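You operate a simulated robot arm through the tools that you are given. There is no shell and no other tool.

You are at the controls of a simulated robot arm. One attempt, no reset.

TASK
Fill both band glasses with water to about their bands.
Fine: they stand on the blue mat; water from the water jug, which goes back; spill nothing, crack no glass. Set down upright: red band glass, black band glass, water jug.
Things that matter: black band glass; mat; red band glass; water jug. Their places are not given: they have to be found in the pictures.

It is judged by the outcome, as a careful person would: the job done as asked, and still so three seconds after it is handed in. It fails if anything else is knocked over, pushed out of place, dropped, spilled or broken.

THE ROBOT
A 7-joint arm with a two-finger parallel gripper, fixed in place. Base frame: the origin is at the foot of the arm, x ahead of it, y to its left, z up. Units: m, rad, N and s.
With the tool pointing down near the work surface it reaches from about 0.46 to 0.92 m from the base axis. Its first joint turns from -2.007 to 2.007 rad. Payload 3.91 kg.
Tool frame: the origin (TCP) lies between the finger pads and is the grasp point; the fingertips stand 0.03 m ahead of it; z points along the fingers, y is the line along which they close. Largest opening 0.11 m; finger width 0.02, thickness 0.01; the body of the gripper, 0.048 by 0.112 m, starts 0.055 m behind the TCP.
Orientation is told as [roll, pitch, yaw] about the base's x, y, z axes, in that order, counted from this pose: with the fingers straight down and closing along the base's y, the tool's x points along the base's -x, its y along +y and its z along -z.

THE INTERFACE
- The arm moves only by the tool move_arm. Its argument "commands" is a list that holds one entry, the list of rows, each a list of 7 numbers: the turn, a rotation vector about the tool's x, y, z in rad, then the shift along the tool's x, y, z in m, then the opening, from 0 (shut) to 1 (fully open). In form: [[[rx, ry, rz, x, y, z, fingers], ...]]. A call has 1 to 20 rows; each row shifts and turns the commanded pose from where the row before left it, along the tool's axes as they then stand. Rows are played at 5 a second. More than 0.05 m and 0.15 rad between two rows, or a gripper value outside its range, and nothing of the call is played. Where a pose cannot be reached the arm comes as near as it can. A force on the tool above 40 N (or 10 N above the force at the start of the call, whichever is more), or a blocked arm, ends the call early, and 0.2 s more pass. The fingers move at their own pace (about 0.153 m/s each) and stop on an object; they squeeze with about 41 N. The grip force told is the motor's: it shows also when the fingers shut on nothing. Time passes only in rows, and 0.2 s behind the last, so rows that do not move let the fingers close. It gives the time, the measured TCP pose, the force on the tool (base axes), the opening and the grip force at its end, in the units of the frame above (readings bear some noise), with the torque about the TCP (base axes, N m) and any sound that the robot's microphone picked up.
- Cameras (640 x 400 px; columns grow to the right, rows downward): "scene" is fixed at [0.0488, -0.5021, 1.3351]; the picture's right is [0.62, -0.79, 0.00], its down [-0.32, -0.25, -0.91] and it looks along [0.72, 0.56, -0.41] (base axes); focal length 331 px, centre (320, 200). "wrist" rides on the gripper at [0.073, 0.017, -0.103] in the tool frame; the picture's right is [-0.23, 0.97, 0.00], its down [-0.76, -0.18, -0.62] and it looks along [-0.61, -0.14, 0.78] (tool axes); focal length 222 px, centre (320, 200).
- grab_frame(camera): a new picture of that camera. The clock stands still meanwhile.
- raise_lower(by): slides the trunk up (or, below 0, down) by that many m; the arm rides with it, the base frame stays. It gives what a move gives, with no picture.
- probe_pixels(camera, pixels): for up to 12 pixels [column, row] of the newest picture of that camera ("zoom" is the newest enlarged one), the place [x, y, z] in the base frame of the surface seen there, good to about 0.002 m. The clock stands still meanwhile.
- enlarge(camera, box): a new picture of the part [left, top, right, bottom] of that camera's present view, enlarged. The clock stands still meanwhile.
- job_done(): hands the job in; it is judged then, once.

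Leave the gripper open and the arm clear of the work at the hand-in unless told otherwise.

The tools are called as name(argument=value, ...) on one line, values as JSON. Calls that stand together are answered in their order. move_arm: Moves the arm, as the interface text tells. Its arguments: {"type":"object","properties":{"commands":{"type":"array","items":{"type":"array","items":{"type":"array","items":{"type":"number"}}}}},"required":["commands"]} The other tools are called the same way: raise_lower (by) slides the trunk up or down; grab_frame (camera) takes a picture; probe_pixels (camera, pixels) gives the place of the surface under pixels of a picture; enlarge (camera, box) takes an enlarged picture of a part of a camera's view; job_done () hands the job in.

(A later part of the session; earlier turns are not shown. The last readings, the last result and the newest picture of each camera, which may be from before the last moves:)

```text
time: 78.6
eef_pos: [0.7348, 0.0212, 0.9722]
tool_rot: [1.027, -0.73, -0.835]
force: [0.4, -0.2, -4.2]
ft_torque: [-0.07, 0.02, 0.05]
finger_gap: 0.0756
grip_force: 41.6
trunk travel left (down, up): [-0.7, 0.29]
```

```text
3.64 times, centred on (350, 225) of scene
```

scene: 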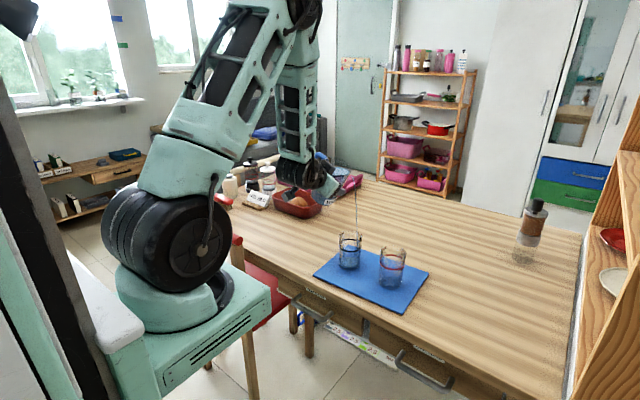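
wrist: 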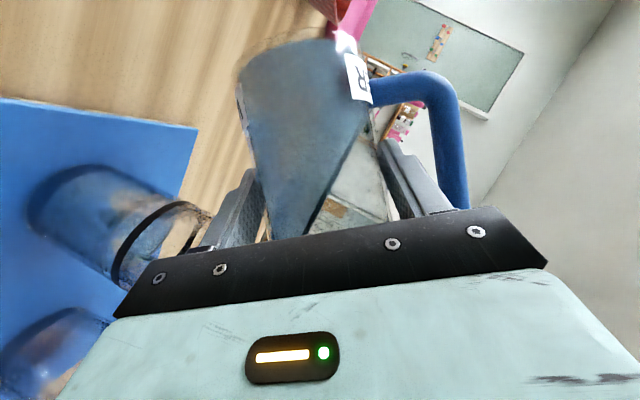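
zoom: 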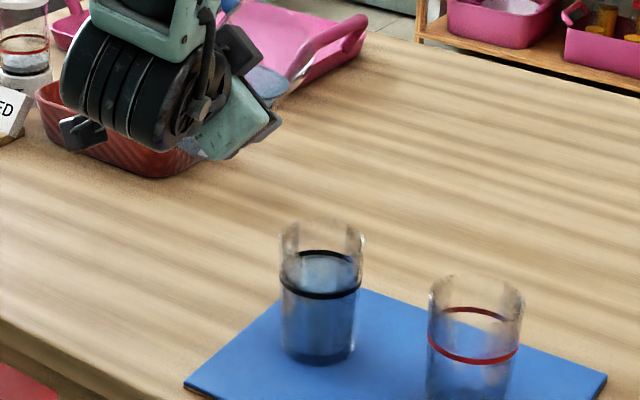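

The flow has stopped. I'll zoom in and measure the black glass.

enlarge(camera="scene", box=[325, 215, 375, 275])

probe_pixels(camera="zoom", pixels=[[300, 215], [320, 205], [310, 225], [330, 215], [320, 195], [350, 200], [320, 242], [300, 239], [350, 241], [280, 190]])

```text
6.67 times, centred on (350, 245) of scene
```

zoom: 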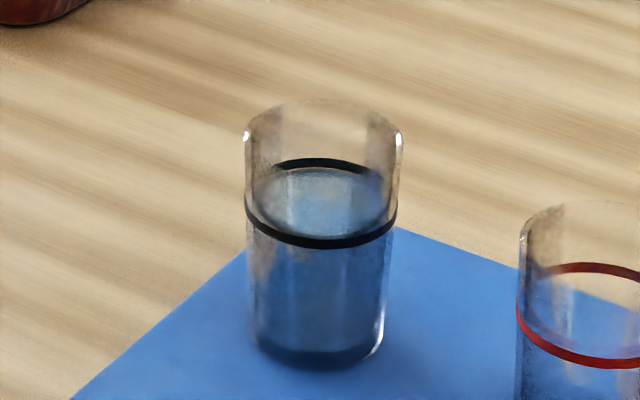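

```text
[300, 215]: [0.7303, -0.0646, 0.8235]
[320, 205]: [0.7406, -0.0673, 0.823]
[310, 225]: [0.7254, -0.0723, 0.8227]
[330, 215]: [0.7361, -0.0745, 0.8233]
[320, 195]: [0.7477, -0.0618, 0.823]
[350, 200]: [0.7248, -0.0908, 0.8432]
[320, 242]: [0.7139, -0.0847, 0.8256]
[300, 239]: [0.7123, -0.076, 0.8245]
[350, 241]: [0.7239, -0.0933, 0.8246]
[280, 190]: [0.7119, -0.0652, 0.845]
```

The black glass reads z≈0.823, within 2–3 mm of its band, which is good. Now for the red glass: I'll set the jug more upright (20°), rise, then turn +60° so I can pour into the red glass from a side clear of the black one.

move_arm(commands=[[[0.0432, 0, -0.0747, 0, 0, 0, 0.6], [0.0432, 0, -0.0747, 0, 0, 0, 0.6], [0.0432, 0, -0.0747, 0, 0, 0, 0.6], [0.0432, 0, -0.0747, 0, 0, 0, 0.6], [0, 0, 0, -0.0122, 0.0051, -0.007, 0.6], [0, 0, 0, -0.0122, 0.0051, -0.007, 0.6], [-0.0426, 0.0179, -0.0246, 0, 0, 0, 0.6], [-0.0852, 0.0358, -0.0492, 0, 0, 0, 0.6], [-0.0852, 0.0358, -0.0492, 0, 0, 0, 0.6], [-0.0852, 0.0358, -0.0492, 0, 0, 0, 0.6], [-0.0852, 0.0358, -0.0492, 0, 0, 0, 0.6], [-0.0852, 0.0358, -0.0492, 0, 0, 0, 0.6], [-0.0852, 0.0358, -0.0492, 0, 0, 0, 0.6], [-0.0852, 0.0358, -0.0492, 0, 0, 0, 0.6], [-0.0852, 0.0358, -0.0492, 0, 0, 0, 0.6], [-0.0852, 0.0358, -0.0492, 0, 0, 0, 0.6], [-0.0426, 0.0179, -0.0246, 0, 0, 0, 0.6], [0, 0, 0, 0, 0, 0, 0.6]]])

grab_frame(camera="scene")

```text
time: 82.4
eef_pos: [0.7348, 0.0228, 1.001]
tool_rot: [0.627, -0.949, 0.515]
force: [0.1, 0.7, -3.7]
ft_torque: [-0.06, -0.02, 0.02]
finger_gap: 0.0753
grip_force: 40.8
trunk travel left (down, up): [-0.7, 0.29]
```

```text
taken
```

scene: 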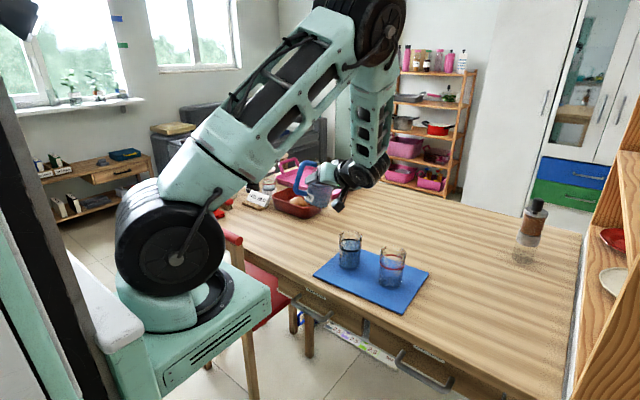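

The jug is now at β=60° with a 20° tilt and the flow stopped. I'll carry it at this height towards the red glass, with the lip ending up above it.

move_arm(commands=[[[0, 0, 0, 0.0051, -0.00244, -0.0106, 0.6], [0, 0, 0, 0.0102, -0.00488, -0.0212, 0.6], [0, 0, 0, 0.0136, -0.0065, -0.0283, 0.6], [0, 0, 0, 0.0136, -0.0065, -0.0283, 0.6], [0, 0, 0, 0.0136, -0.0065, -0.0283, 0.6], [0, 0, 0, 0.0136, -0.0065, -0.0283, 0.6], [0, 0, 0, 0.0102, -0.00488, -0.0212, 0.6], [0, 0, 0, 0.0051, -0.00244, -0.0106, 0.6], [0, 0, 0, 0, 0, 0, 0.6]]])

grab_frame(camera="scene")

grab_frame(camera="wrist")

```text
time: 84.4
eef_pos: [0.6725, -0.1667, 1.0021]
tool_rot: [0.625, -0.95, 0.517]
force: [0.1, -0.6, -3.8]
ft_torque: [-0.07, -0.04, -0.02]
finger_gap: 0.0752
grip_force: 41.4
trunk travel left (down, up): [-0.7, 0.29]
```

```text
taken
```

scene: 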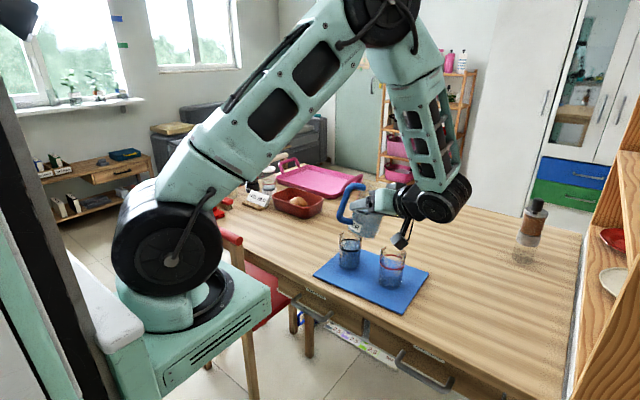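

```text
taken
```

wrist: 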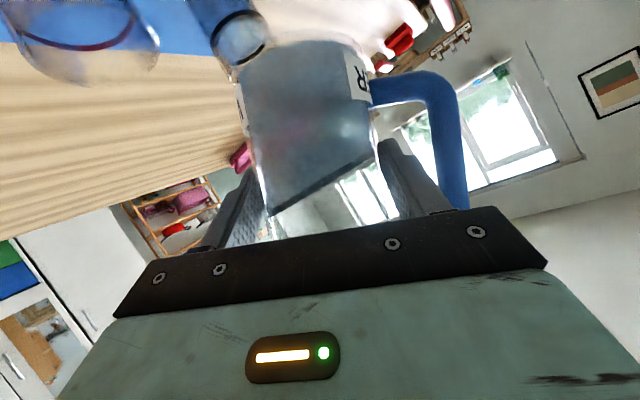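

The jug is in place beside the red glass at height. I'll tilt about the lip to 47.5°, which is below the present pour-over angle of about 53°.

move_arm(commands=[[[-0.0218, 0, 0.03776, -0.0015, 0.00241, -0.00087, 0.6], [-0.0218, 0, 0.03776, -0.0015, 0.00241, -0.00087, 0.6], [-0.0218, 0, 0.03776, -0.0015, 0.00241, -0.00087, 0.6], [-0.0218, 0, 0.03776, -0.0015, 0.00241, -0.00087, 0.6], [-0.0218, 0, 0.03776, -0.0015, 0.00241, -0.00087, 0.6], [-0.0218, 0, 0.03776, -0.0015, 0.00241, -0.00087, 0.6], [-0.0218, 0, 0.03776, -0.0015, 0.00241, -0.00087, 0.6], [-0.0218, 0, 0.03776, -0.0015, 0.00241, -0.00087, 0.6], [-0.0218, 0, 0.03776, -0.0015, 0.00241, -0.00087, 0.6], [-0.0218, 0, 0.03776, -0.0015, 0.00241, -0.00087, 0.6], [0, 0, 0, 0, 0, 0, 0.6], [0, 0, 0, 0, 0, 0, 0.6]]])

grab_frame(camera="wrist")

enlarge(camera="scene", box=[310, 160, 450, 300])

```text
time: 87.0
eef_pos: [0.6643, -0.1617, 1.0293]
tool_rot: [1.105, -0.657, 0.163]
force: [0.5, 0.2, -3.1]
ft_torque: [-0.08, -0.05, -0.04]
finger_gap: 0.075
grip_force: 40.9
trunk travel left (down, up): [-0.7, 0.29]
```

```text
taken
```

wrist: 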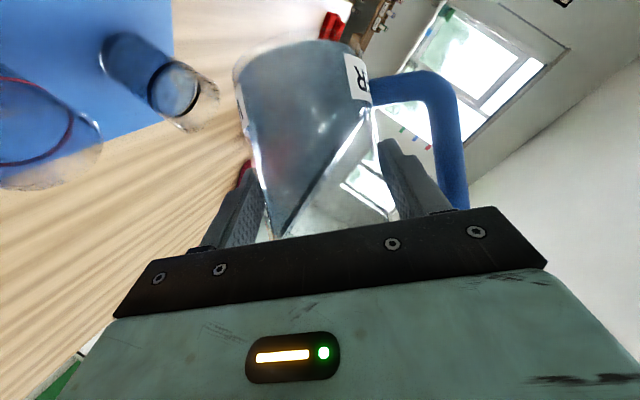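

```text
2.86 times, centred on (380, 230) of scene
```

zoom: 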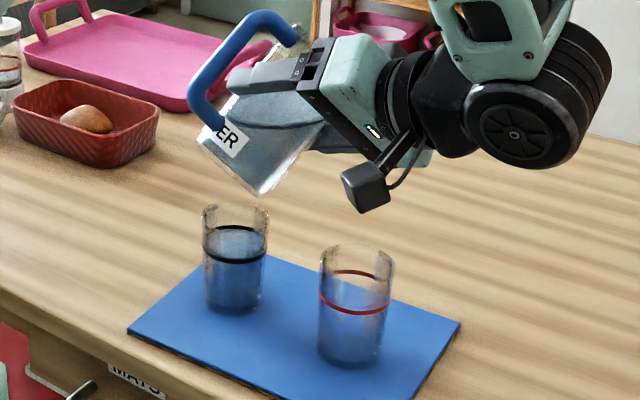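

Tilt is 45° and the lip is at about (0.727, -0.186, 1.042), just behind the red glass centre. I'll lower straight down to lip z≈0.91.

move_arm(commands=[[[0, 0, 0, 0.0081, -0.0093, 0.0047, 0.6], [0, 0, 0, 0.0162, -0.0187, 0.0093, 0.6], [0, 0, 0, 0.0162, -0.0187, 0.0093, 0.6], [0, 0, 0, 0.0162, -0.0187, 0.0093, 0.6], [0, 0, 0, 0.0162, -0.0187, 0.0093, 0.6], [0, 0, 0, 0.0081, -0.0093, 0.0047, 0.6], [0, 0, 0, 0, 0, 0, 0.6]]])

grab_frame(camera="wrist")

enlarge(camera="scene", box=[320, 180, 440, 300])

```text
time: 88.6
eef_pos: [0.6645, -0.1634, 0.8954]
tool_rot: [1.103, -0.658, 0.163]
force: [0.3, 0.6, -3.4]
ft_torque: [-0.08, -0.08, 0.01]
finger_gap: 0.0751
grip_force: 40.8
trunk travel left (down, up): [-0.7, 0.29]
```

```text
taken
```

wrist: 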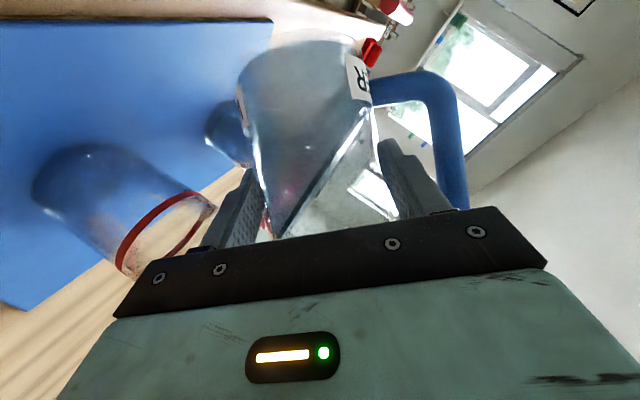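

```text
3.33 times, centred on (380, 240) of scene
```

zoom: 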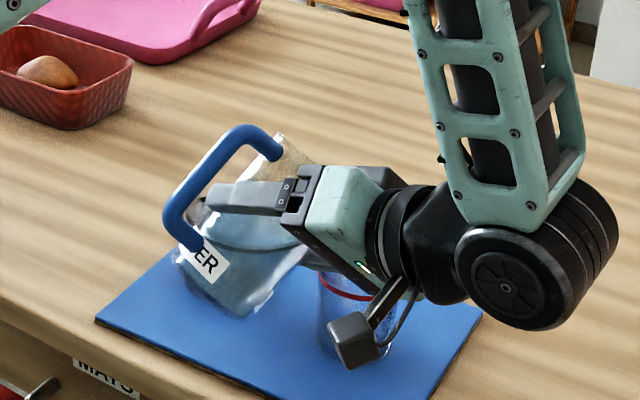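

The red glass is visible in the wrist view at (125,205). I'll tilt on slowly: 7 rows of 0.02 rad to about 53°.

move_arm(commands=[[[-0.01, 0, 0.01732, -0.00068, 0.00111, -0.00039, 0.6], [-0.01, 0, 0.01732, -0.00068, 0.00111, -0.00039, 0.6], [-0.01, 0, 0.01732, -0.00068, 0.00111, -0.00039, 0.6], [-0.01, 0, 0.01732, -0.00068, 0.00111, -0.00039, 0.6], [-0.01, 0, 0.01732, -0.00068, 0.00111, -0.00039, 0.6], [-0.01, 0, 0.01732, -0.00068, 0.00111, -0.00039, 0.6], [-0.01, 0, 0.01732, -0.00068, 0.00111, -0.00039, 0.6]]])

enlarge(camera="wrist", box=[0, 60, 360, 285])

enlarge(camera="scene", box=[320, 180, 440, 300])

```text
time: 90.2
eef_pos: [0.6637, -0.1613, 0.906]
tool_rot: [1.207, -0.547, 0.104]
force: [-1.1, 0.1, -4.0]
ft_torque: [-0.08, -0.03, -0.01]
finger_gap: 0.0754
grip_force: 41.0
trunk travel left (down, up): [-0.7, 0.29]
```

```text
1.78 times, centred on (180, 172) of wrist
```

zoom: 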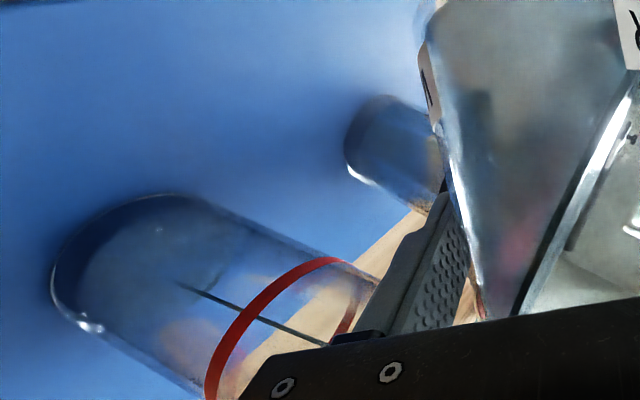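

```text
3.33 times, centred on (380, 240) of scene
```

zoom: 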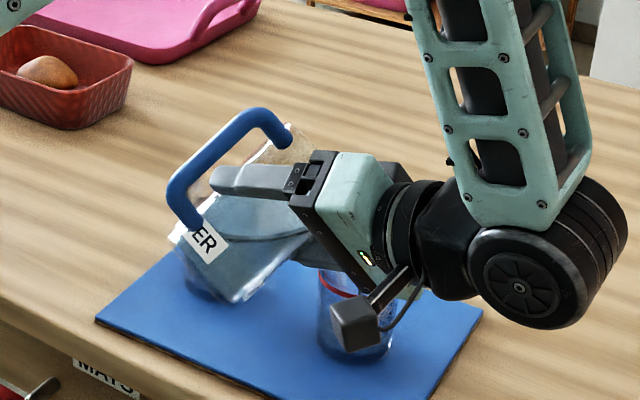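

A thin stream falls into the red glass near its centre. I'll continue at half rate, 8 rows of 0.01 rad, and check.

move_arm(commands=[[[-0.005, 0, 0.00866, -0.00034, 0.00056, -0.0002, 0.6], [-0.005, 0, 0.00866, -0.00034, 0.00056, -0.0002, 0.6], [-0.005, 0, 0.00866, -0.00034, 0.00056, -0.0002, 0.6], [-0.005, 0, 0.00866, -0.00034, 0.00056, -0.0002, 0.6], [-0.005, 0, 0.00866, -0.00034, 0.00056, -0.0002, 0.6], [-0.005, 0, 0.00866, -0.00034, 0.00056, -0.0002, 0.6], [-0.005, 0, 0.00866, -0.00034, 0.00056, -0.0002, 0.6], [-0.005, 0, 0.00866, -0.00034, 0.00056, -0.0002, 0.6]]])

enlarge(camera="wrist", box=[0, 60, 360, 285])

enlarge(camera="scene", box=[360, 220, 430, 290])

```text
time: 92.0
eef_pos: [0.6623, -0.1629, 0.9123]
tool_rot: [1.261, -0.482, 0.076]
force: [0.3, 0.0, -3.3]
ft_torque: [-0.06, 0.0, 0.03]
finger_gap: 0.0753
grip_force: 41.0
trunk travel left (down, up): [-0.7, 0.29]
```

```text
1.78 times, centred on (180, 172) of wrist
```

zoom: 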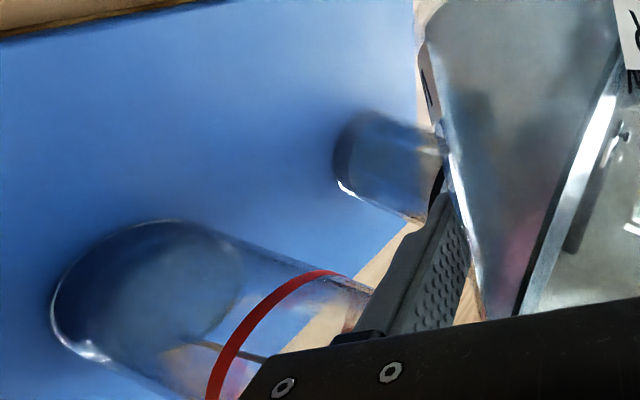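

```text
5.71 times, centred on (395, 255) of scene
```

zoom: 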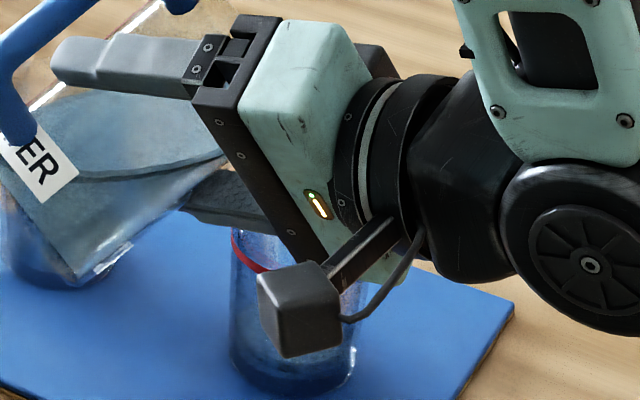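

It's filling well. I'll continue 8 rows at 0.01 rad and then measure by probing.

move_arm(commands=[[[-0.005, 0, 0.00866, -0.00034, 0.00056, -0.0002, 0.6], [-0.005, 0, 0.00866, -0.00034, 0.00056, -0.0002, 0.6], [-0.005, 0, 0.00866, -0.00034, 0.00056, -0.0002, 0.6], [-0.005, 0, 0.00866, -0.00034, 0.00056, -0.0002, 0.6], [-0.005, 0, 0.00866, -0.00034, 0.00056, -0.0002, 0.6], [-0.005, 0, 0.00866, -0.00034, 0.00056, -0.0002, 0.6], [-0.005, 0, 0.00866, -0.00034, 0.00056, -0.0002, 0.6], [-0.005, 0, 0.00866, -0.00034, 0.00056, -0.0002, 0.6]]])

enlarge(camera="wrist", box=[0, 100, 240, 280])

enlarge(camera="scene", box=[360, 220, 430, 290])

```text
time: 93.8
eef_pos: [0.6621, -0.1608, 0.9179]
tool_rot: [1.31, -0.414, 0.057]
force: [-1.2, 0.0, -3.9]
ft_torque: [-0.07, -0.06, 0.02]
finger_gap: 0.0753
grip_force: 41.2
trunk travel left (down, up): [-0.7, 0.29]
```

```text
2.22 times, centred on (120, 190) of wrist
```

zoom: 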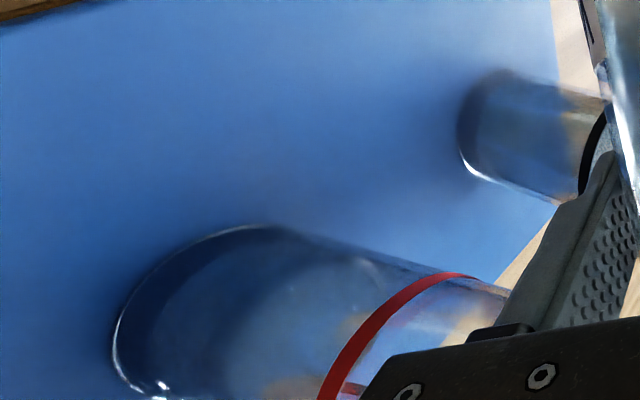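

```text
5.71 times, centred on (395, 255) of scene
```

zoom: 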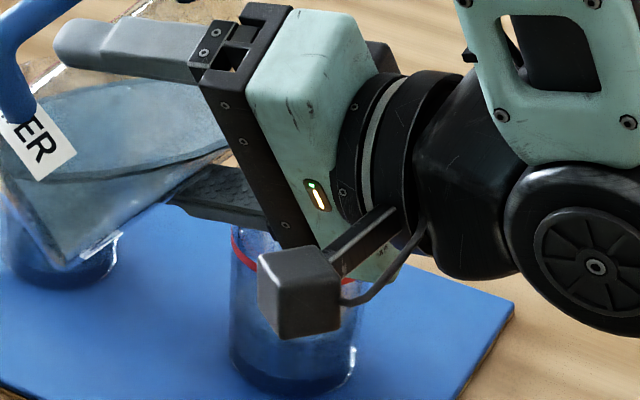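

I'll probe points on the water surface in the wrist view to get the level.

probe_pixels(camera="wrist", pixels=[[120, 225], [125, 235], [115, 245], [110, 225], [130, 220], [105, 250], [135, 230], [120, 255], [100, 235], [140, 240]])

enlarge(camera="wrist", box=[40, 180, 200, 280])

```text
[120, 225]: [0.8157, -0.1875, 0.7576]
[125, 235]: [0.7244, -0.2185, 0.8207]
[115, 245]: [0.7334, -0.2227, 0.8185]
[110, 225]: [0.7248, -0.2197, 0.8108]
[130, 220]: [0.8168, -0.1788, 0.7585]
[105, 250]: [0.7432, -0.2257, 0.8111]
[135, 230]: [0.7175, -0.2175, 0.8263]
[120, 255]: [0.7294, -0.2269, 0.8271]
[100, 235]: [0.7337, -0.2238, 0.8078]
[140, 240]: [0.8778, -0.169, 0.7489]
```

```text
4.00 times, centred on (120, 230) of wrist
```

zoom: 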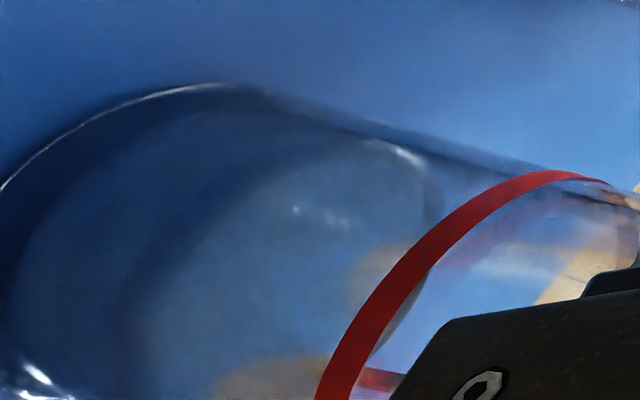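

I'll probe inside the apparent water-surface region in this zoom.

probe_pixels(camera="zoom", pixels=[[400, 180], [390, 220], [410, 210], [370, 250], [415, 260], [395, 320], [350, 200], [330, 260], [300, 300], [420, 185], [425, 230], [370, 160]])

```text
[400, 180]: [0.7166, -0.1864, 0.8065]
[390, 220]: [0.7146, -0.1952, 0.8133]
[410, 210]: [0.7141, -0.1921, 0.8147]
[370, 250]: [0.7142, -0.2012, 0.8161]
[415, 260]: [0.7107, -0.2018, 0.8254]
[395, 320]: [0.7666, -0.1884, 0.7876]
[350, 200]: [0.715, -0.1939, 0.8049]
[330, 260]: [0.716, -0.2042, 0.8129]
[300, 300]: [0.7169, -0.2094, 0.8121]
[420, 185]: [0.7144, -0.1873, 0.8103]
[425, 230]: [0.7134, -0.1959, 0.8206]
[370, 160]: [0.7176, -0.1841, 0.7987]
```

probe_pixels(camera="zoom", pixels=[[390, 340], [400, 300], [410, 310], [380, 360], [425, 285], [440, 270], [450, 240], [400, 360], [470, 250], [500, 230], [520, 210], [380, 335]])

enlarge(camera="scene", box=[380, 245, 425, 295])

```text
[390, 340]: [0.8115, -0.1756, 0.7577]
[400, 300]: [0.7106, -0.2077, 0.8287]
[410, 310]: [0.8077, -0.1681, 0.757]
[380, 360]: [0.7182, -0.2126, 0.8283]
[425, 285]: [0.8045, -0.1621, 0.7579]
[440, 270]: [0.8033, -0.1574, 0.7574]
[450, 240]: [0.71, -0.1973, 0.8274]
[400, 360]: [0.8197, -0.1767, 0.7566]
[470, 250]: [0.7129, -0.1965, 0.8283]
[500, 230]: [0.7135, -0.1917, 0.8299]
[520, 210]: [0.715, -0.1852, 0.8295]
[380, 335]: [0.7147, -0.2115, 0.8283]
```

```text
8.00 times, centred on (402, 270) of scene
```

zoom: 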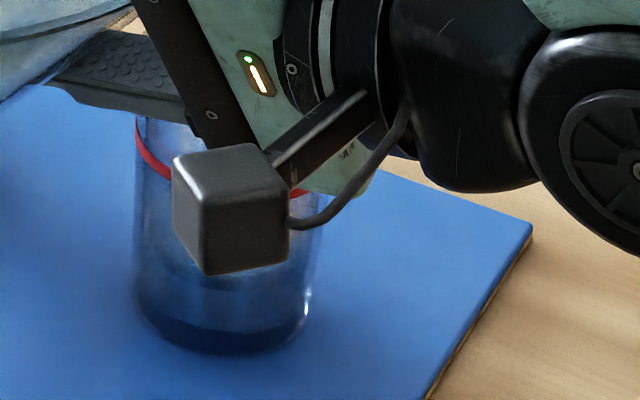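

One probe hits the inner water surface at z≈0.788, so there is still about 3.9 cm to go to the band at 0.8265. I'll continue with 10 rows of 0.01 rad.

move_arm(commands=[[[-0.005, 0, 0.00866, -0.00034, 0.00056, -0.0002, 0.6], [-0.005, 0, 0.00866, -0.00034, 0.00056, -0.0002, 0.6], [-0.005, 0, 0.00866, -0.00034, 0.00056, -0.0002, 0.6], [-0.005, 0, 0.00866, -0.00034, 0.00056, -0.0002, 0.6], [-0.005, 0, 0.00866, -0.00034, 0.00056, -0.0002, 0.6], [-0.005, 0, 0.00866, -0.00034, 0.00056, -0.0002, 0.6], [-0.005, 0, 0.00866, -0.00034, 0.00056, -0.0002, 0.6], [-0.005, 0, 0.00866, -0.00034, 0.00056, -0.0002, 0.6]]])

enlarge(camera="wrist", box=[40, 160, 240, 285])

enlarge(camera="scene", box=[360, 220, 430, 290])

```text
time: 95.6
eef_pos: [0.6632, -0.1618, 0.9232]
tool_rot: [1.357, -0.348, 0.037]
force: [0.0, -0.4, -3.0]
ft_torque: [-0.04, -0.01, 0.0]
finger_gap: 0.0757
grip_force: 41.0
trunk travel left (down, up): [-0.7, 0.29]
```

```text
3.20 times, centred on (140, 222) of wrist
```

zoom: 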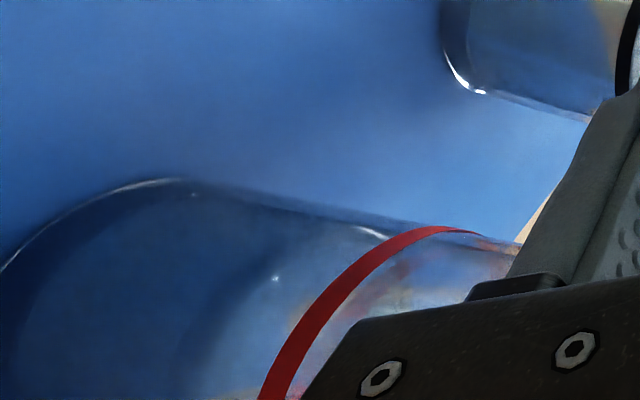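

```text
5.71 times, centred on (395, 255) of scene
```

zoom: 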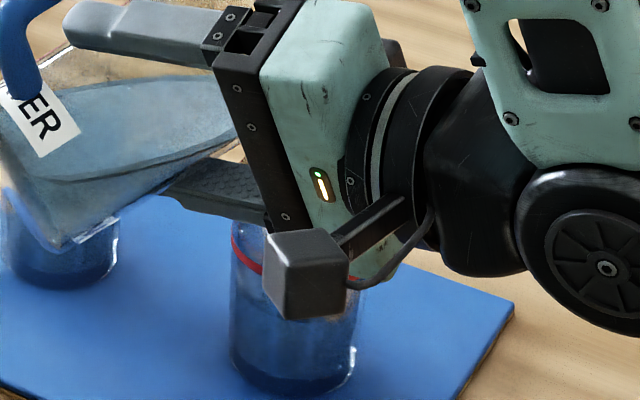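

By volume bookkeeping, the 66.8° tilt should in equilibrium deliver about the same as the black glass got, and the flow lags. So I'll stop tilting, hold, and watch.

move_arm(commands=[[[0, 0, 0, 0, 0, 0, 0.6], [0, 0, 0, 0, 0, 0, 0.6], [0, 0, 0, 0, 0, 0, 0.6]]])

enlarge(camera="wrist", box=[40, 160, 240, 285])

enlarge(camera="scene", box=[380, 245, 425, 295])

```text
time: 96.4
eef_pos: [0.6635, -0.162, 0.9233]
tool_rot: [1.357, -0.348, 0.038]
force: [0.0, 0.1, -3.6]
ft_torque: [-0.03, -0.01, 0.04]
finger_gap: 0.0753
grip_force: 41.0
trunk travel left (down, up): [-0.7, 0.29]
```

```text
3.20 times, centred on (140, 222) of wrist
```

zoom: 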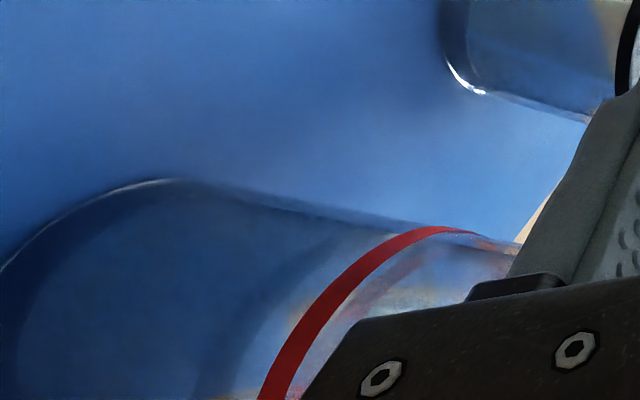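

```text
8.00 times, centred on (402, 270) of scene
```

zoom: 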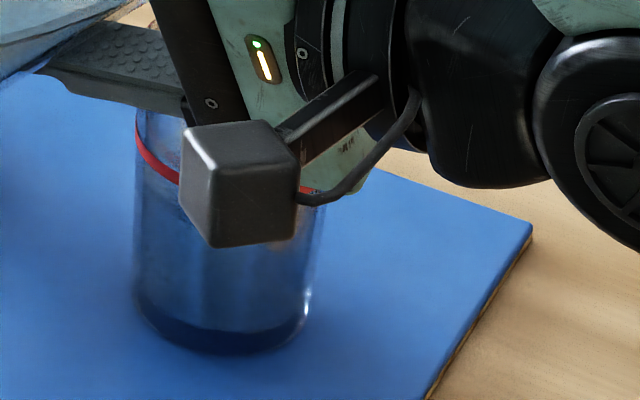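

The waterline's near edge projects to z≈0.811, up from 0.804 in 0.8 s, with the band at 0.8265. I'll hold 2 more rows and look again.

move_arm(commands=[[[0, 0, 0, 0, 0, 0, 0.6], [0, 0, 0, 0, 0, 0, 0.6]]])

enlarge(camera="wrist", box=[40, 160, 240, 285])

```text
time: 97.0
eef_pos: [0.6635, -0.1623, 0.9227]
tool_rot: [1.359, -0.346, 0.04]
force: [0.7, 0.0, -3.0]
ft_torque: [-0.04, -0.03, 0.0]
finger_gap: 0.0753
grip_force: 41.0
trunk travel left (down, up): [-0.7, 0.29]
```

```text
3.20 times, centred on (140, 222) of wrist
```

zoom: 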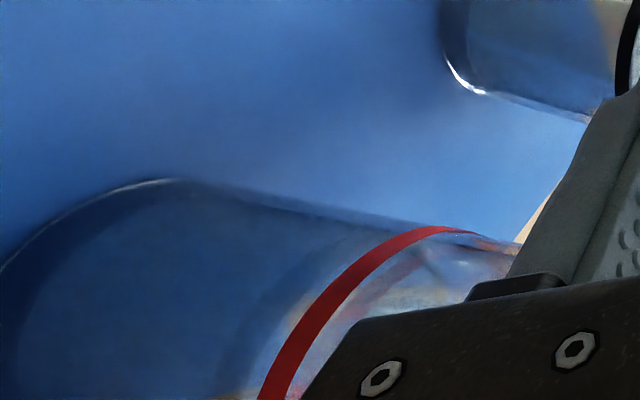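

enlarge(camera="wrist", box=[100, 220, 180, 285])

enlarge(camera="scene", box=[380, 240, 420, 280])

```text
6.15 times, centred on (140, 252) of wrist
```

zoom: 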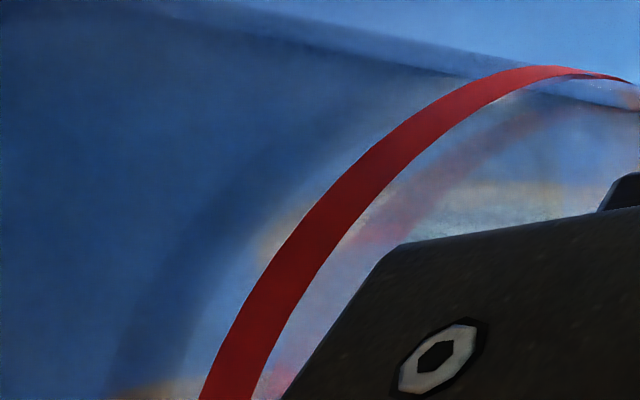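

```text
10.00 times, centred on (400, 260) of scene
```

zoom: 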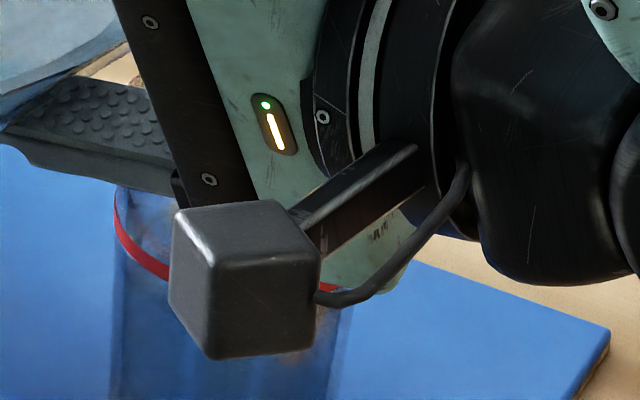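

The waterline now projects to about 0.816–0.820, so I'll stop the flow and check before any top-up. Tilting back 0.24 rad about the lip.

move_arm(commands=[[[0.04, 0, -0.0693, 0.00251, -0.00461, 0.00145, 0.6], [0.04, 0, -0.0693, 0.00251, -0.00461, 0.00145, 0.6], [0.04, 0, -0.0693, 0.00251, -0.00461, 0.00145, 0.6], [0, 0, 0, 0, 0, 0, 0.6], [0, 0, 0, 0, 0, 0, 0.6], [0, 0, 0, 0, 0, 0, 0.6]]])

enlarge(camera="wrist", box=[0, 100, 240, 280])

enlarge(camera="scene", box=[360, 220, 430, 290])

```text
time: 98.4
eef_pos: [0.6605, -0.1602, 0.9049]
tool_rot: [1.208, -0.547, 0.101]
force: [-1.3, 0.1, -2.4]
ft_torque: [-0.05, 0.0, -0.02]
finger_gap: 0.0755
grip_force: 40.7
trunk travel left (down, up): [-0.7, 0.29]
```

```text
2.22 times, centred on (120, 190) of wrist
```

zoom: 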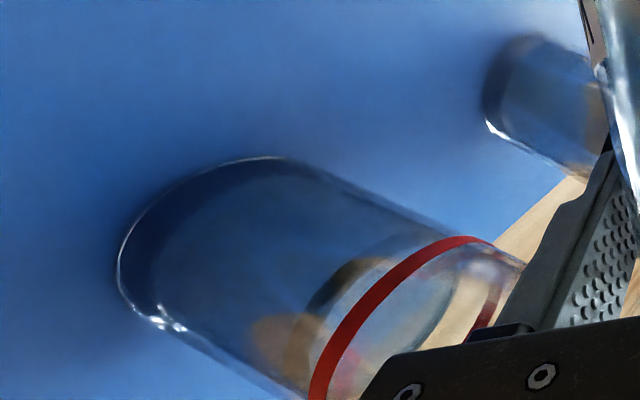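

```text
5.71 times, centred on (395, 255) of scene
```

zoom: 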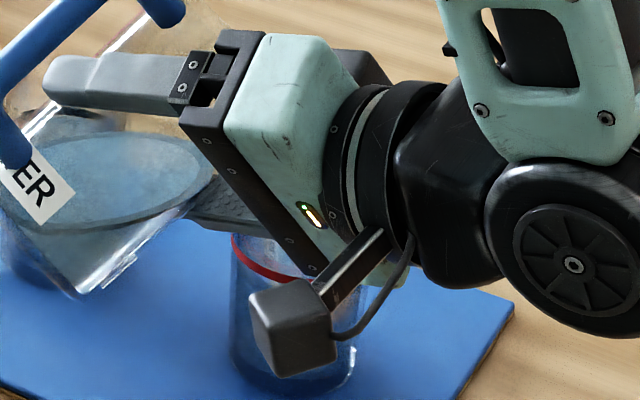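

The flow has stopped. I'll probe the water surface seen past the band.

probe_pixels(camera="zoom", pixels=[[420, 310], [400, 330], [430, 290], [440, 300], [410, 295], [380, 340], [425, 330], [360, 360], [470, 260], [450, 270], [350, 290], [340, 270]])

enlarge(camera="wrist", box=[90, 180, 210, 280])

```text
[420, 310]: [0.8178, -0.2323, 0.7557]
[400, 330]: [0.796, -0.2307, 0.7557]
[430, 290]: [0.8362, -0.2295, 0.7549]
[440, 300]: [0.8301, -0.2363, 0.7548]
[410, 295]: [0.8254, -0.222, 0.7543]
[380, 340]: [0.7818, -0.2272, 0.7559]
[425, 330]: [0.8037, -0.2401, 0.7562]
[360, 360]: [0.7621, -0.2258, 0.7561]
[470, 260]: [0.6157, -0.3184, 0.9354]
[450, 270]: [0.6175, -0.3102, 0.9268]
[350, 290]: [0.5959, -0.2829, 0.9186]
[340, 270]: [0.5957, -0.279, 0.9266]
```

```text
4.00 times, centred on (150, 230) of wrist
```

zoom: 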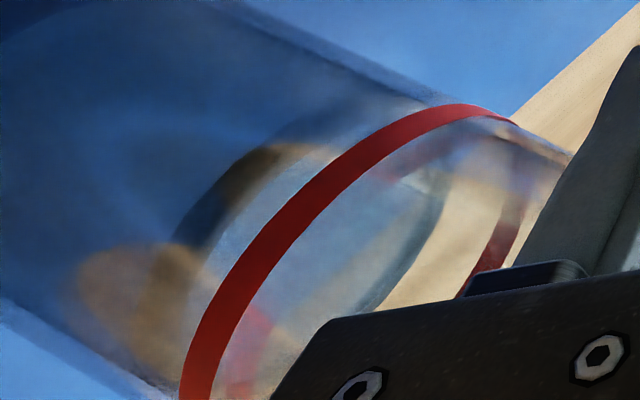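

That zoom was the scene one, so I'll probe the newest wrist zoom. The water surface lies between the front band and the dark arc at (400,250).

probe_pixels(camera="zoom", pixels=[[340, 240], [370, 220], [300, 300], [390, 200], [370, 260], [320, 280], [260, 230], [230, 260], [420, 250], [270, 250], [240, 300], [430, 200]])

```text
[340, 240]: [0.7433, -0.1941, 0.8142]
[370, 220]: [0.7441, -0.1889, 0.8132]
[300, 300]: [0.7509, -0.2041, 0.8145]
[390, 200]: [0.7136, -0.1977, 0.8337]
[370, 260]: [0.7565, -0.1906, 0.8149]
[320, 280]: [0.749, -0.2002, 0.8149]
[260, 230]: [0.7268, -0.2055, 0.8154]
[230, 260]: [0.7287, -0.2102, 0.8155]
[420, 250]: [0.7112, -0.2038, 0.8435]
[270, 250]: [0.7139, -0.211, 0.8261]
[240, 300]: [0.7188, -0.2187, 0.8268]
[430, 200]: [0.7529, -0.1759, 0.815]
```

The red glass is at z≈0.8147 and the band is 0.8265, so about 1 cm (roughly 30 ml) is still needed. I'll tilt again to 66.7°, moving the lip 6 mm further over the glass, and hold briefly.

move_arm(commands=[[[-0.02, 0, 0.03464, -0.00279, 0.00106, -0.00161, 0.6], [-0.02, 0, 0.03464, -0.00279, 0.00106, -0.00161, 0.6], [-0.02, 0, 0.03464, -0.00279, 0.00106, -0.00161, 0.6], [-0.02, 0, 0.03464, -0.00137, 0.00221, -0.00079, 0.6], [-0.02, 0, 0.03464, -0.00137, 0.00221, -0.00079, 0.6], [-0.01, 0, 0.01732, -0.00068, 0.00111, -0.00039, 0.6], [-0.01, 0, 0.01732, -0.00068, 0.00111, -0.00039, 0.6], [0, 0, 0, 0, 0, 0, 0.6], [0, 0, 0, 0, 0, 0, 0.6]]])

enlarge(camera="wrist", box=[40, 160, 240, 285])

```text
time: 100.4
eef_pos: [0.6678, -0.166, 0.9232]
tool_rot: [1.357, -0.347, 0.037]
force: [0.1, -0.1, -2.8]
ft_torque: [-0.03, -0.09, 0.0]
finger_gap: 0.0754
grip_force: 41.0
trunk travel left (down, up): [-0.7, 0.29]
```

```text
3.20 times, centred on (140, 222) of wrist
```

zoom: 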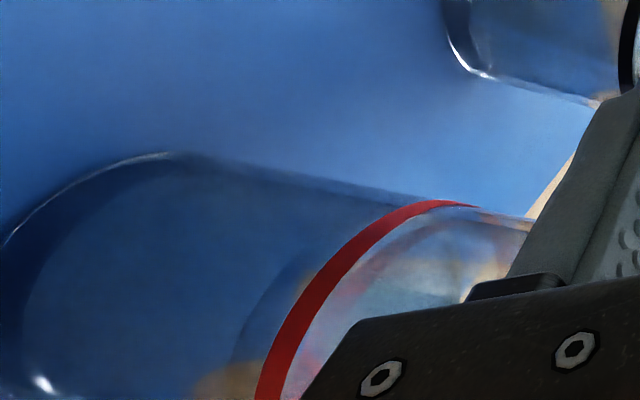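

I'll probe the water surface between the band and the gripper edge in this zoom.

probe_pixels(camera="zoom", pixels=[[370, 290], [400, 270], [345, 310], [330, 330], [420, 250], [380, 265], [285, 310], [270, 340], [440, 270], [350, 290]])

```text
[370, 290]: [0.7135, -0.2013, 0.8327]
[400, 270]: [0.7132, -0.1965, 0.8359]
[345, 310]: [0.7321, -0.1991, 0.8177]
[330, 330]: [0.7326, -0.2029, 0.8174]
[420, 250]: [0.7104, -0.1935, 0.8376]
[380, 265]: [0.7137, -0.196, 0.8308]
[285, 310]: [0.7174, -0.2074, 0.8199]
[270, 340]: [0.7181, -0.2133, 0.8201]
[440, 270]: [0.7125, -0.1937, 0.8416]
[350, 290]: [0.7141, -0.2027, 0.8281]
```

It's at 0.8175 and rising. I'll hold 3 more rows.

move_arm(commands=[[[0, 0, 0, 0, 0, 0, 0.6], [0, 0, 0, 0, 0, 0, 0.6], [0, 0, 0, 0, 0, 0, 0.6]]])

enlarge(camera="wrist", box=[40, 160, 240, 285])

probe_pixels(camera="zoom", pixels=[[370, 290], [345, 310], [330, 330], [340, 320], [325, 345], [335, 315], [355, 300], [320, 350]])

```text
time: 101.2
eef_pos: [0.6683, -0.1649, 0.9237]
tool_rot: [1.358, -0.346, 0.039]
force: [0.4, 0.4, -2.7]
ft_torque: [-0.03, -0.04, -0.01]
finger_gap: 0.0753
grip_force: 40.6
trunk travel left (down, up): [-0.7, 0.29]
```

```text
3.20 times, centred on (140, 222) of wrist
```

zoom: 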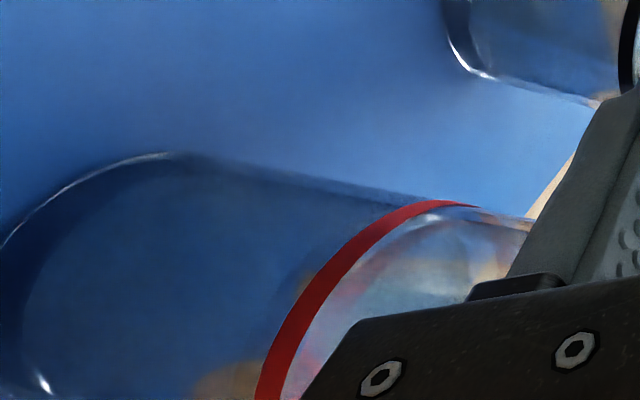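

```text
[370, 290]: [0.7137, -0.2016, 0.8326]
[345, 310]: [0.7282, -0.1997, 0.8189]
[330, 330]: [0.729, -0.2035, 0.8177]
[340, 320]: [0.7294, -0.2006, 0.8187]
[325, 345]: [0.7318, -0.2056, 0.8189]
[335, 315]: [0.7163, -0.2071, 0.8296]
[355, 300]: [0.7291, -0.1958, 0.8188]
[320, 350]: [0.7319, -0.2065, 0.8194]
```

It's at 0.8188 and flowing slowly. I'll tilt 0.03 rad more and hold 3 rows.

move_arm(commands=[[[-0.0075, 0, 0.01299, -0.00051, 0.00084, -0.00029, 0.6], [-0.0075, 0, 0.01299, -0.00051, 0.00084, -0.00029, 0.6], [0, 0, 0, 0, 0, 0, 0.6], [0, 0, 0, 0, 0, 0, 0.6]]])

enlarge(camera="wrist", box=[40, 160, 240, 285])

probe_pixels(camera="zoom", pixels=[[370, 290], [345, 310], [330, 330], [340, 320], [325, 345], [335, 330], [355, 300], [320, 350]])

```text
time: 102.2
eef_pos: [0.6673, -0.1653, 0.9242]
tool_rot: [1.376, -0.322, 0.031]
force: [-0.7, -1.2, -2.5]
ft_torque: [-0.05, -0.02, -0.01]
finger_gap: 0.0751
grip_force: 41.4
trunk travel left (down, up): [-0.7, 0.29]
```

```text
3.20 times, centred on (140, 222) of wrist
```

zoom: 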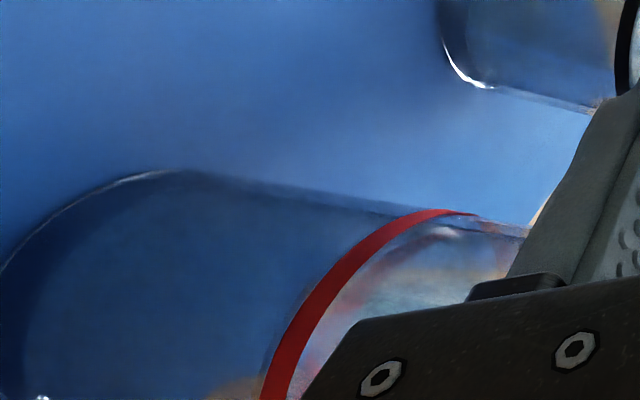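

```text
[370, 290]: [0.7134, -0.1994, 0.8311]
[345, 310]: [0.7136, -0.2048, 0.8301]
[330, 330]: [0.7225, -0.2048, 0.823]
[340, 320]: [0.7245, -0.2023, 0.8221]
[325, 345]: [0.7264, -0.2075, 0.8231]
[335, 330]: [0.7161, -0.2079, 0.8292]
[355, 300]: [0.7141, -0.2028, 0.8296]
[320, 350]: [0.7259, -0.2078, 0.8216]
```

It's at 0.8225. I'll hold one more row and then tilt back to stop, which should end near 0.824.

move_arm(commands=[[[0, 0, 0, 0, 0, 0, 0.6], [0.04, 0, -0.0693, 0.00251, -0.00461, 0.00145, 0.6], [0.04, 0, -0.0693, 0.00251, -0.00461, 0.00145, 0.6], [0.04, 0, -0.0693, 0.00251, -0.00461, 0.00145, 0.6], [0, 0, 0, 0, 0, 0, 0.6], [0, 0, 0, 0, 0, 0, 0.6]]])

enlarge(camera="wrist", box=[90, 180, 210, 280])

probe_pixels(camera="zoom", pixels=[[340, 240], [370, 220], [300, 300], [320, 280], [350, 250], [330, 260], [260, 300], [380, 240]])

```text
time: 103.6
eef_pos: [0.6676, -0.1652, 0.909]
tool_rot: [1.228, -0.525, 0.094]
force: [-0.3, 0.0, -2.7]
ft_torque: [-0.05, -0.02, -0.01]
finger_gap: 0.0752
grip_force: 41.3
trunk travel left (down, up): [-0.7, 0.29]
```

```text
4.00 times, centred on (150, 230) of wrist
```

zoom: 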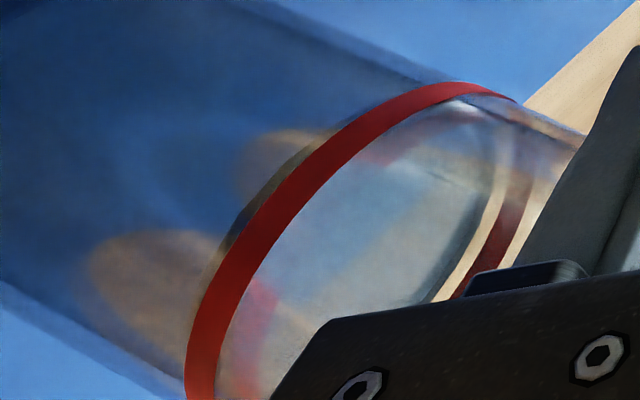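

```text
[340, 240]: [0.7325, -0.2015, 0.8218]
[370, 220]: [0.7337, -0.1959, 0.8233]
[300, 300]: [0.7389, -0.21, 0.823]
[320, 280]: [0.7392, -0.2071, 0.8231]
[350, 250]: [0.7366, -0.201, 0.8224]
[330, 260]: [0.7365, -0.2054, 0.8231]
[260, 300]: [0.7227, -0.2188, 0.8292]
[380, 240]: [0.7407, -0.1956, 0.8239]
```

The red glass reads 0.823, the same as the black one, and right at its band in the picture. Pouring is done. I'll raise the jug 10 cm straight up, then bring it upright.

move_arm(commands=[[[0, 0, 0, -0.005, 0.0082, -0.0029, 0.6], [0, 0, 0, -0.01, 0.0163, -0.0058, 0.6], [0, 0, 0, -0.01, 0.0163, -0.0058, 0.6], [0, 0, 0, -0.01, 0.0163, -0.0058, 0.6], [0, 0, 0, -0.01, 0.0163, -0.0058, 0.6], [0, 0, 0, -0.005, 0.0082, -0.0029, 0.6], [0.03, 0, -0.0519, 0, 0, 0, 0.6], [0.0555, 0, -0.096, 0, 0, 0, 0.6], [0.0555, 0, -0.096, 0, 0, 0, 0.6], [0.0555, 0, -0.096, 0, 0, 0, 0.6], [0.0555, 0, -0.096, 0, 0, 0, 0.6], [0.0555, 0, -0.096, 0, 0, 0, 0.6], [0.0555, 0, -0.096, 0, 0, 0, 0.6], [0.0555, 0, -0.096, 0, 0, 0, 0.6], [0.0592, 0, -0.1025, 0, 0, 0, 0.6], [0, 0, 0, 0, 0, 0, 0.6], [0, 0, 0, 0, 0, 0, 0.6]]])

grab_frame(camera="scene")

grab_frame(camera="wrist")

```text
time: 107.2
eef_pos: [0.6673, -0.164, 1.0088]
tool_rot: [0.0, -1.046, 1.046]
force: [-0.2, 0.0, -3.0]
ft_torque: [-0.06, -0.02, 0.01]
finger_gap: 0.0751
grip_force: 41.0
trunk travel left (down, up): [-0.7, 0.29]
```

```text
taken
```

scene: 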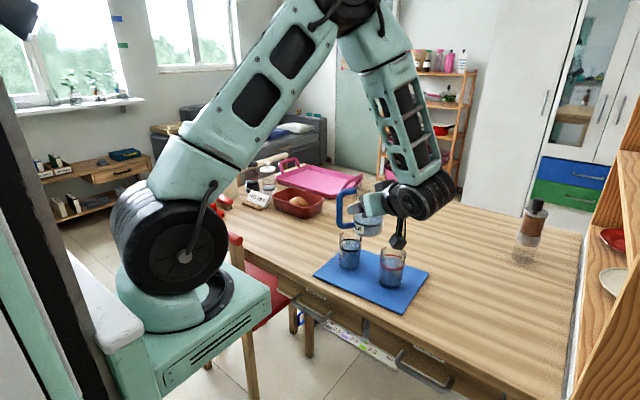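

```text
taken
```

wrist: 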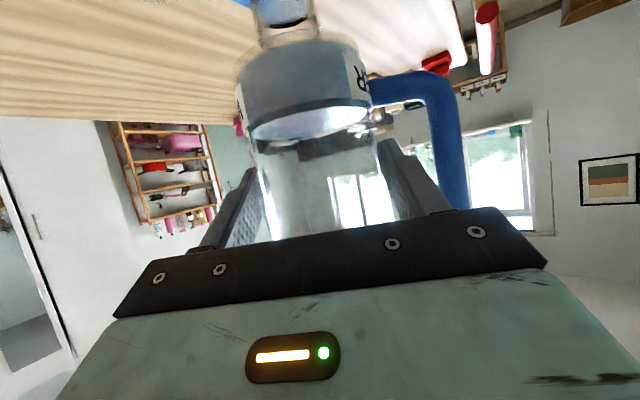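

The jug is upright again (β=60°, no tilt). I'll carry it at height back towards its place, to about (0.7506, 0.2534, 0.97).

move_arm(commands=[[[0, 0, 0, -0.00504, 0.0041, 0.01106, 0.6], [0, 0, 0, -0.01007, 0.0082, 0.02212, 0.6], [0, 0, 0, -0.01343, 0.01093, 0.02949, 0.6], [0, 0, 0, -0.01343, 0.01093, 0.02949, 0.6], [0, 0, 0, -0.01343, 0.01093, 0.02949, 0.6], [0, 0, 0, -0.01343, 0.01093, 0.02949, 0.6], [0, 0, 0, -0.01343, 0.01093, 0.02949, 0.6], [0, 0, 0, -0.01343, 0.01093, 0.02949, 0.6], [0, 0, 0, -0.01343, 0.01093, 0.02949, 0.6], [0, 0, 0, -0.01343, 0.01093, 0.02949, 0.6], [0, 0, 0, -0.01343, 0.01093, 0.02949, 0.6], [0, 0, 0, -0.01343, 0.01093, 0.02949, 0.6], [0, 0, 0, -0.01175, 0.00956, 0.0258, 0.6], [0, 0, 0, -0.00672, 0.00546, 0.01474, 0.6], [0, 0, 0, 0, 0, 0, 0.6]]])

grab_frame(camera="scene")

```text
time: 110.4
eef_pos: [0.7518, 0.2525, 0.968]
tool_rot: [0.002, -1.047, 1.045]
force: [0.4, 0.0, -1.3]
ft_torque: [-0.07, -0.03, -0.02]
finger_gap: 0.0755
grip_force: 41.4
trunk travel left (down, up): [-0.7, 0.29]
```

```text
taken
```

scene: 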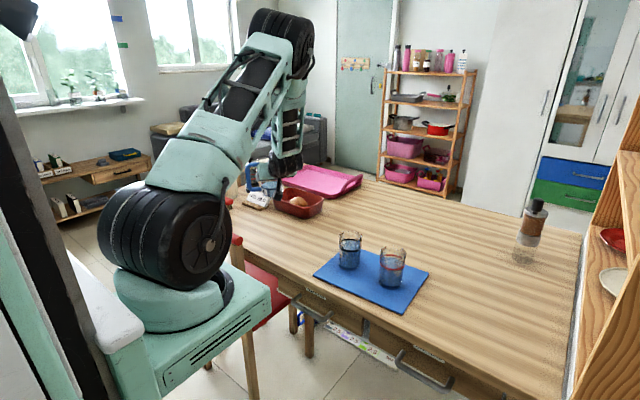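

The jug is above its place and the glasses are in clear view. I'll zoom in on both to check levels and look for any spill.

enlarge(camera="scene", box=[315, 215, 425, 310])

probe_pixels(camera="zoom", pixels=[[195, 130], [205, 145], [200, 150], [440, 225], [450, 235], [455, 245], [440, 254], [200, 160], [445, 240], [195, 140]])

```text
4.21 times, centred on (370, 262) of scene
```

zoom: 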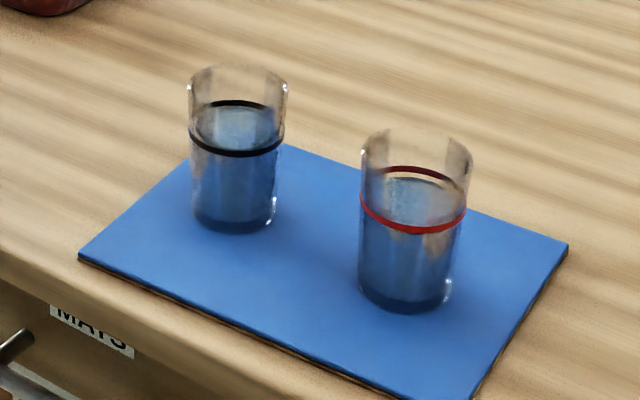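

```text
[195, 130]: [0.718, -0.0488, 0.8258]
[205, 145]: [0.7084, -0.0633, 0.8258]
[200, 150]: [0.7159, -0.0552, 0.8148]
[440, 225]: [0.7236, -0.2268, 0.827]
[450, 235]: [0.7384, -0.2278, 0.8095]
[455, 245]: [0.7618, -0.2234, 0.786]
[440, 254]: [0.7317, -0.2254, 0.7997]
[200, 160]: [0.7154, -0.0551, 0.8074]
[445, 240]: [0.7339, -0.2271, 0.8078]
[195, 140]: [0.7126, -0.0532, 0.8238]
```

Both waters stand at their bands and the mat is dry. I'll turn the jug +30° back to its original heading.

move_arm(commands=[[[-0.0378, 0, -0.0218, 0, 0, 0, 0.6], [-0.0756, 0, -0.0436, 0, 0, 0, 0.6], [-0.0756, 0, -0.0436, 0, 0, 0, 0.6], [-0.0756, 0, -0.0436, 0, 0, 0, 0.6], [-0.0756, 0, -0.0436, 0, 0, 0, 0.6], [-0.0756, 0, -0.0436, 0, 0, 0, 0.6], [-0.0378, 0, -0.0218, 0, 0, 0, 0.6], [0, 0, 0, 0, 0, 0, 0.6]]])

grab_frame(camera="scene")

grab_frame(camera="wrist")

```text
time: 112.2
eef_pos: [0.7506, 0.2534, 0.9698]
tool_rot: [0.003, -1.048, 1.568]
force: [0.1, 0.5, -2.4]
ft_torque: [-0.05, -0.06, -0.01]
finger_gap: 0.0751
grip_force: 41.2
trunk travel left (down, up): [-0.7, 0.29]
```

```text
taken
```

scene: 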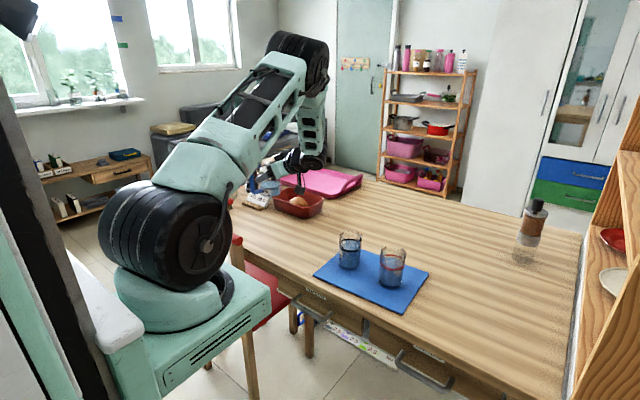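

```text
taken
```

wrist: 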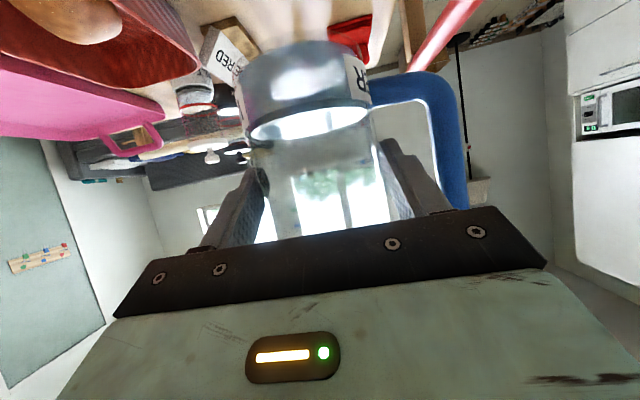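

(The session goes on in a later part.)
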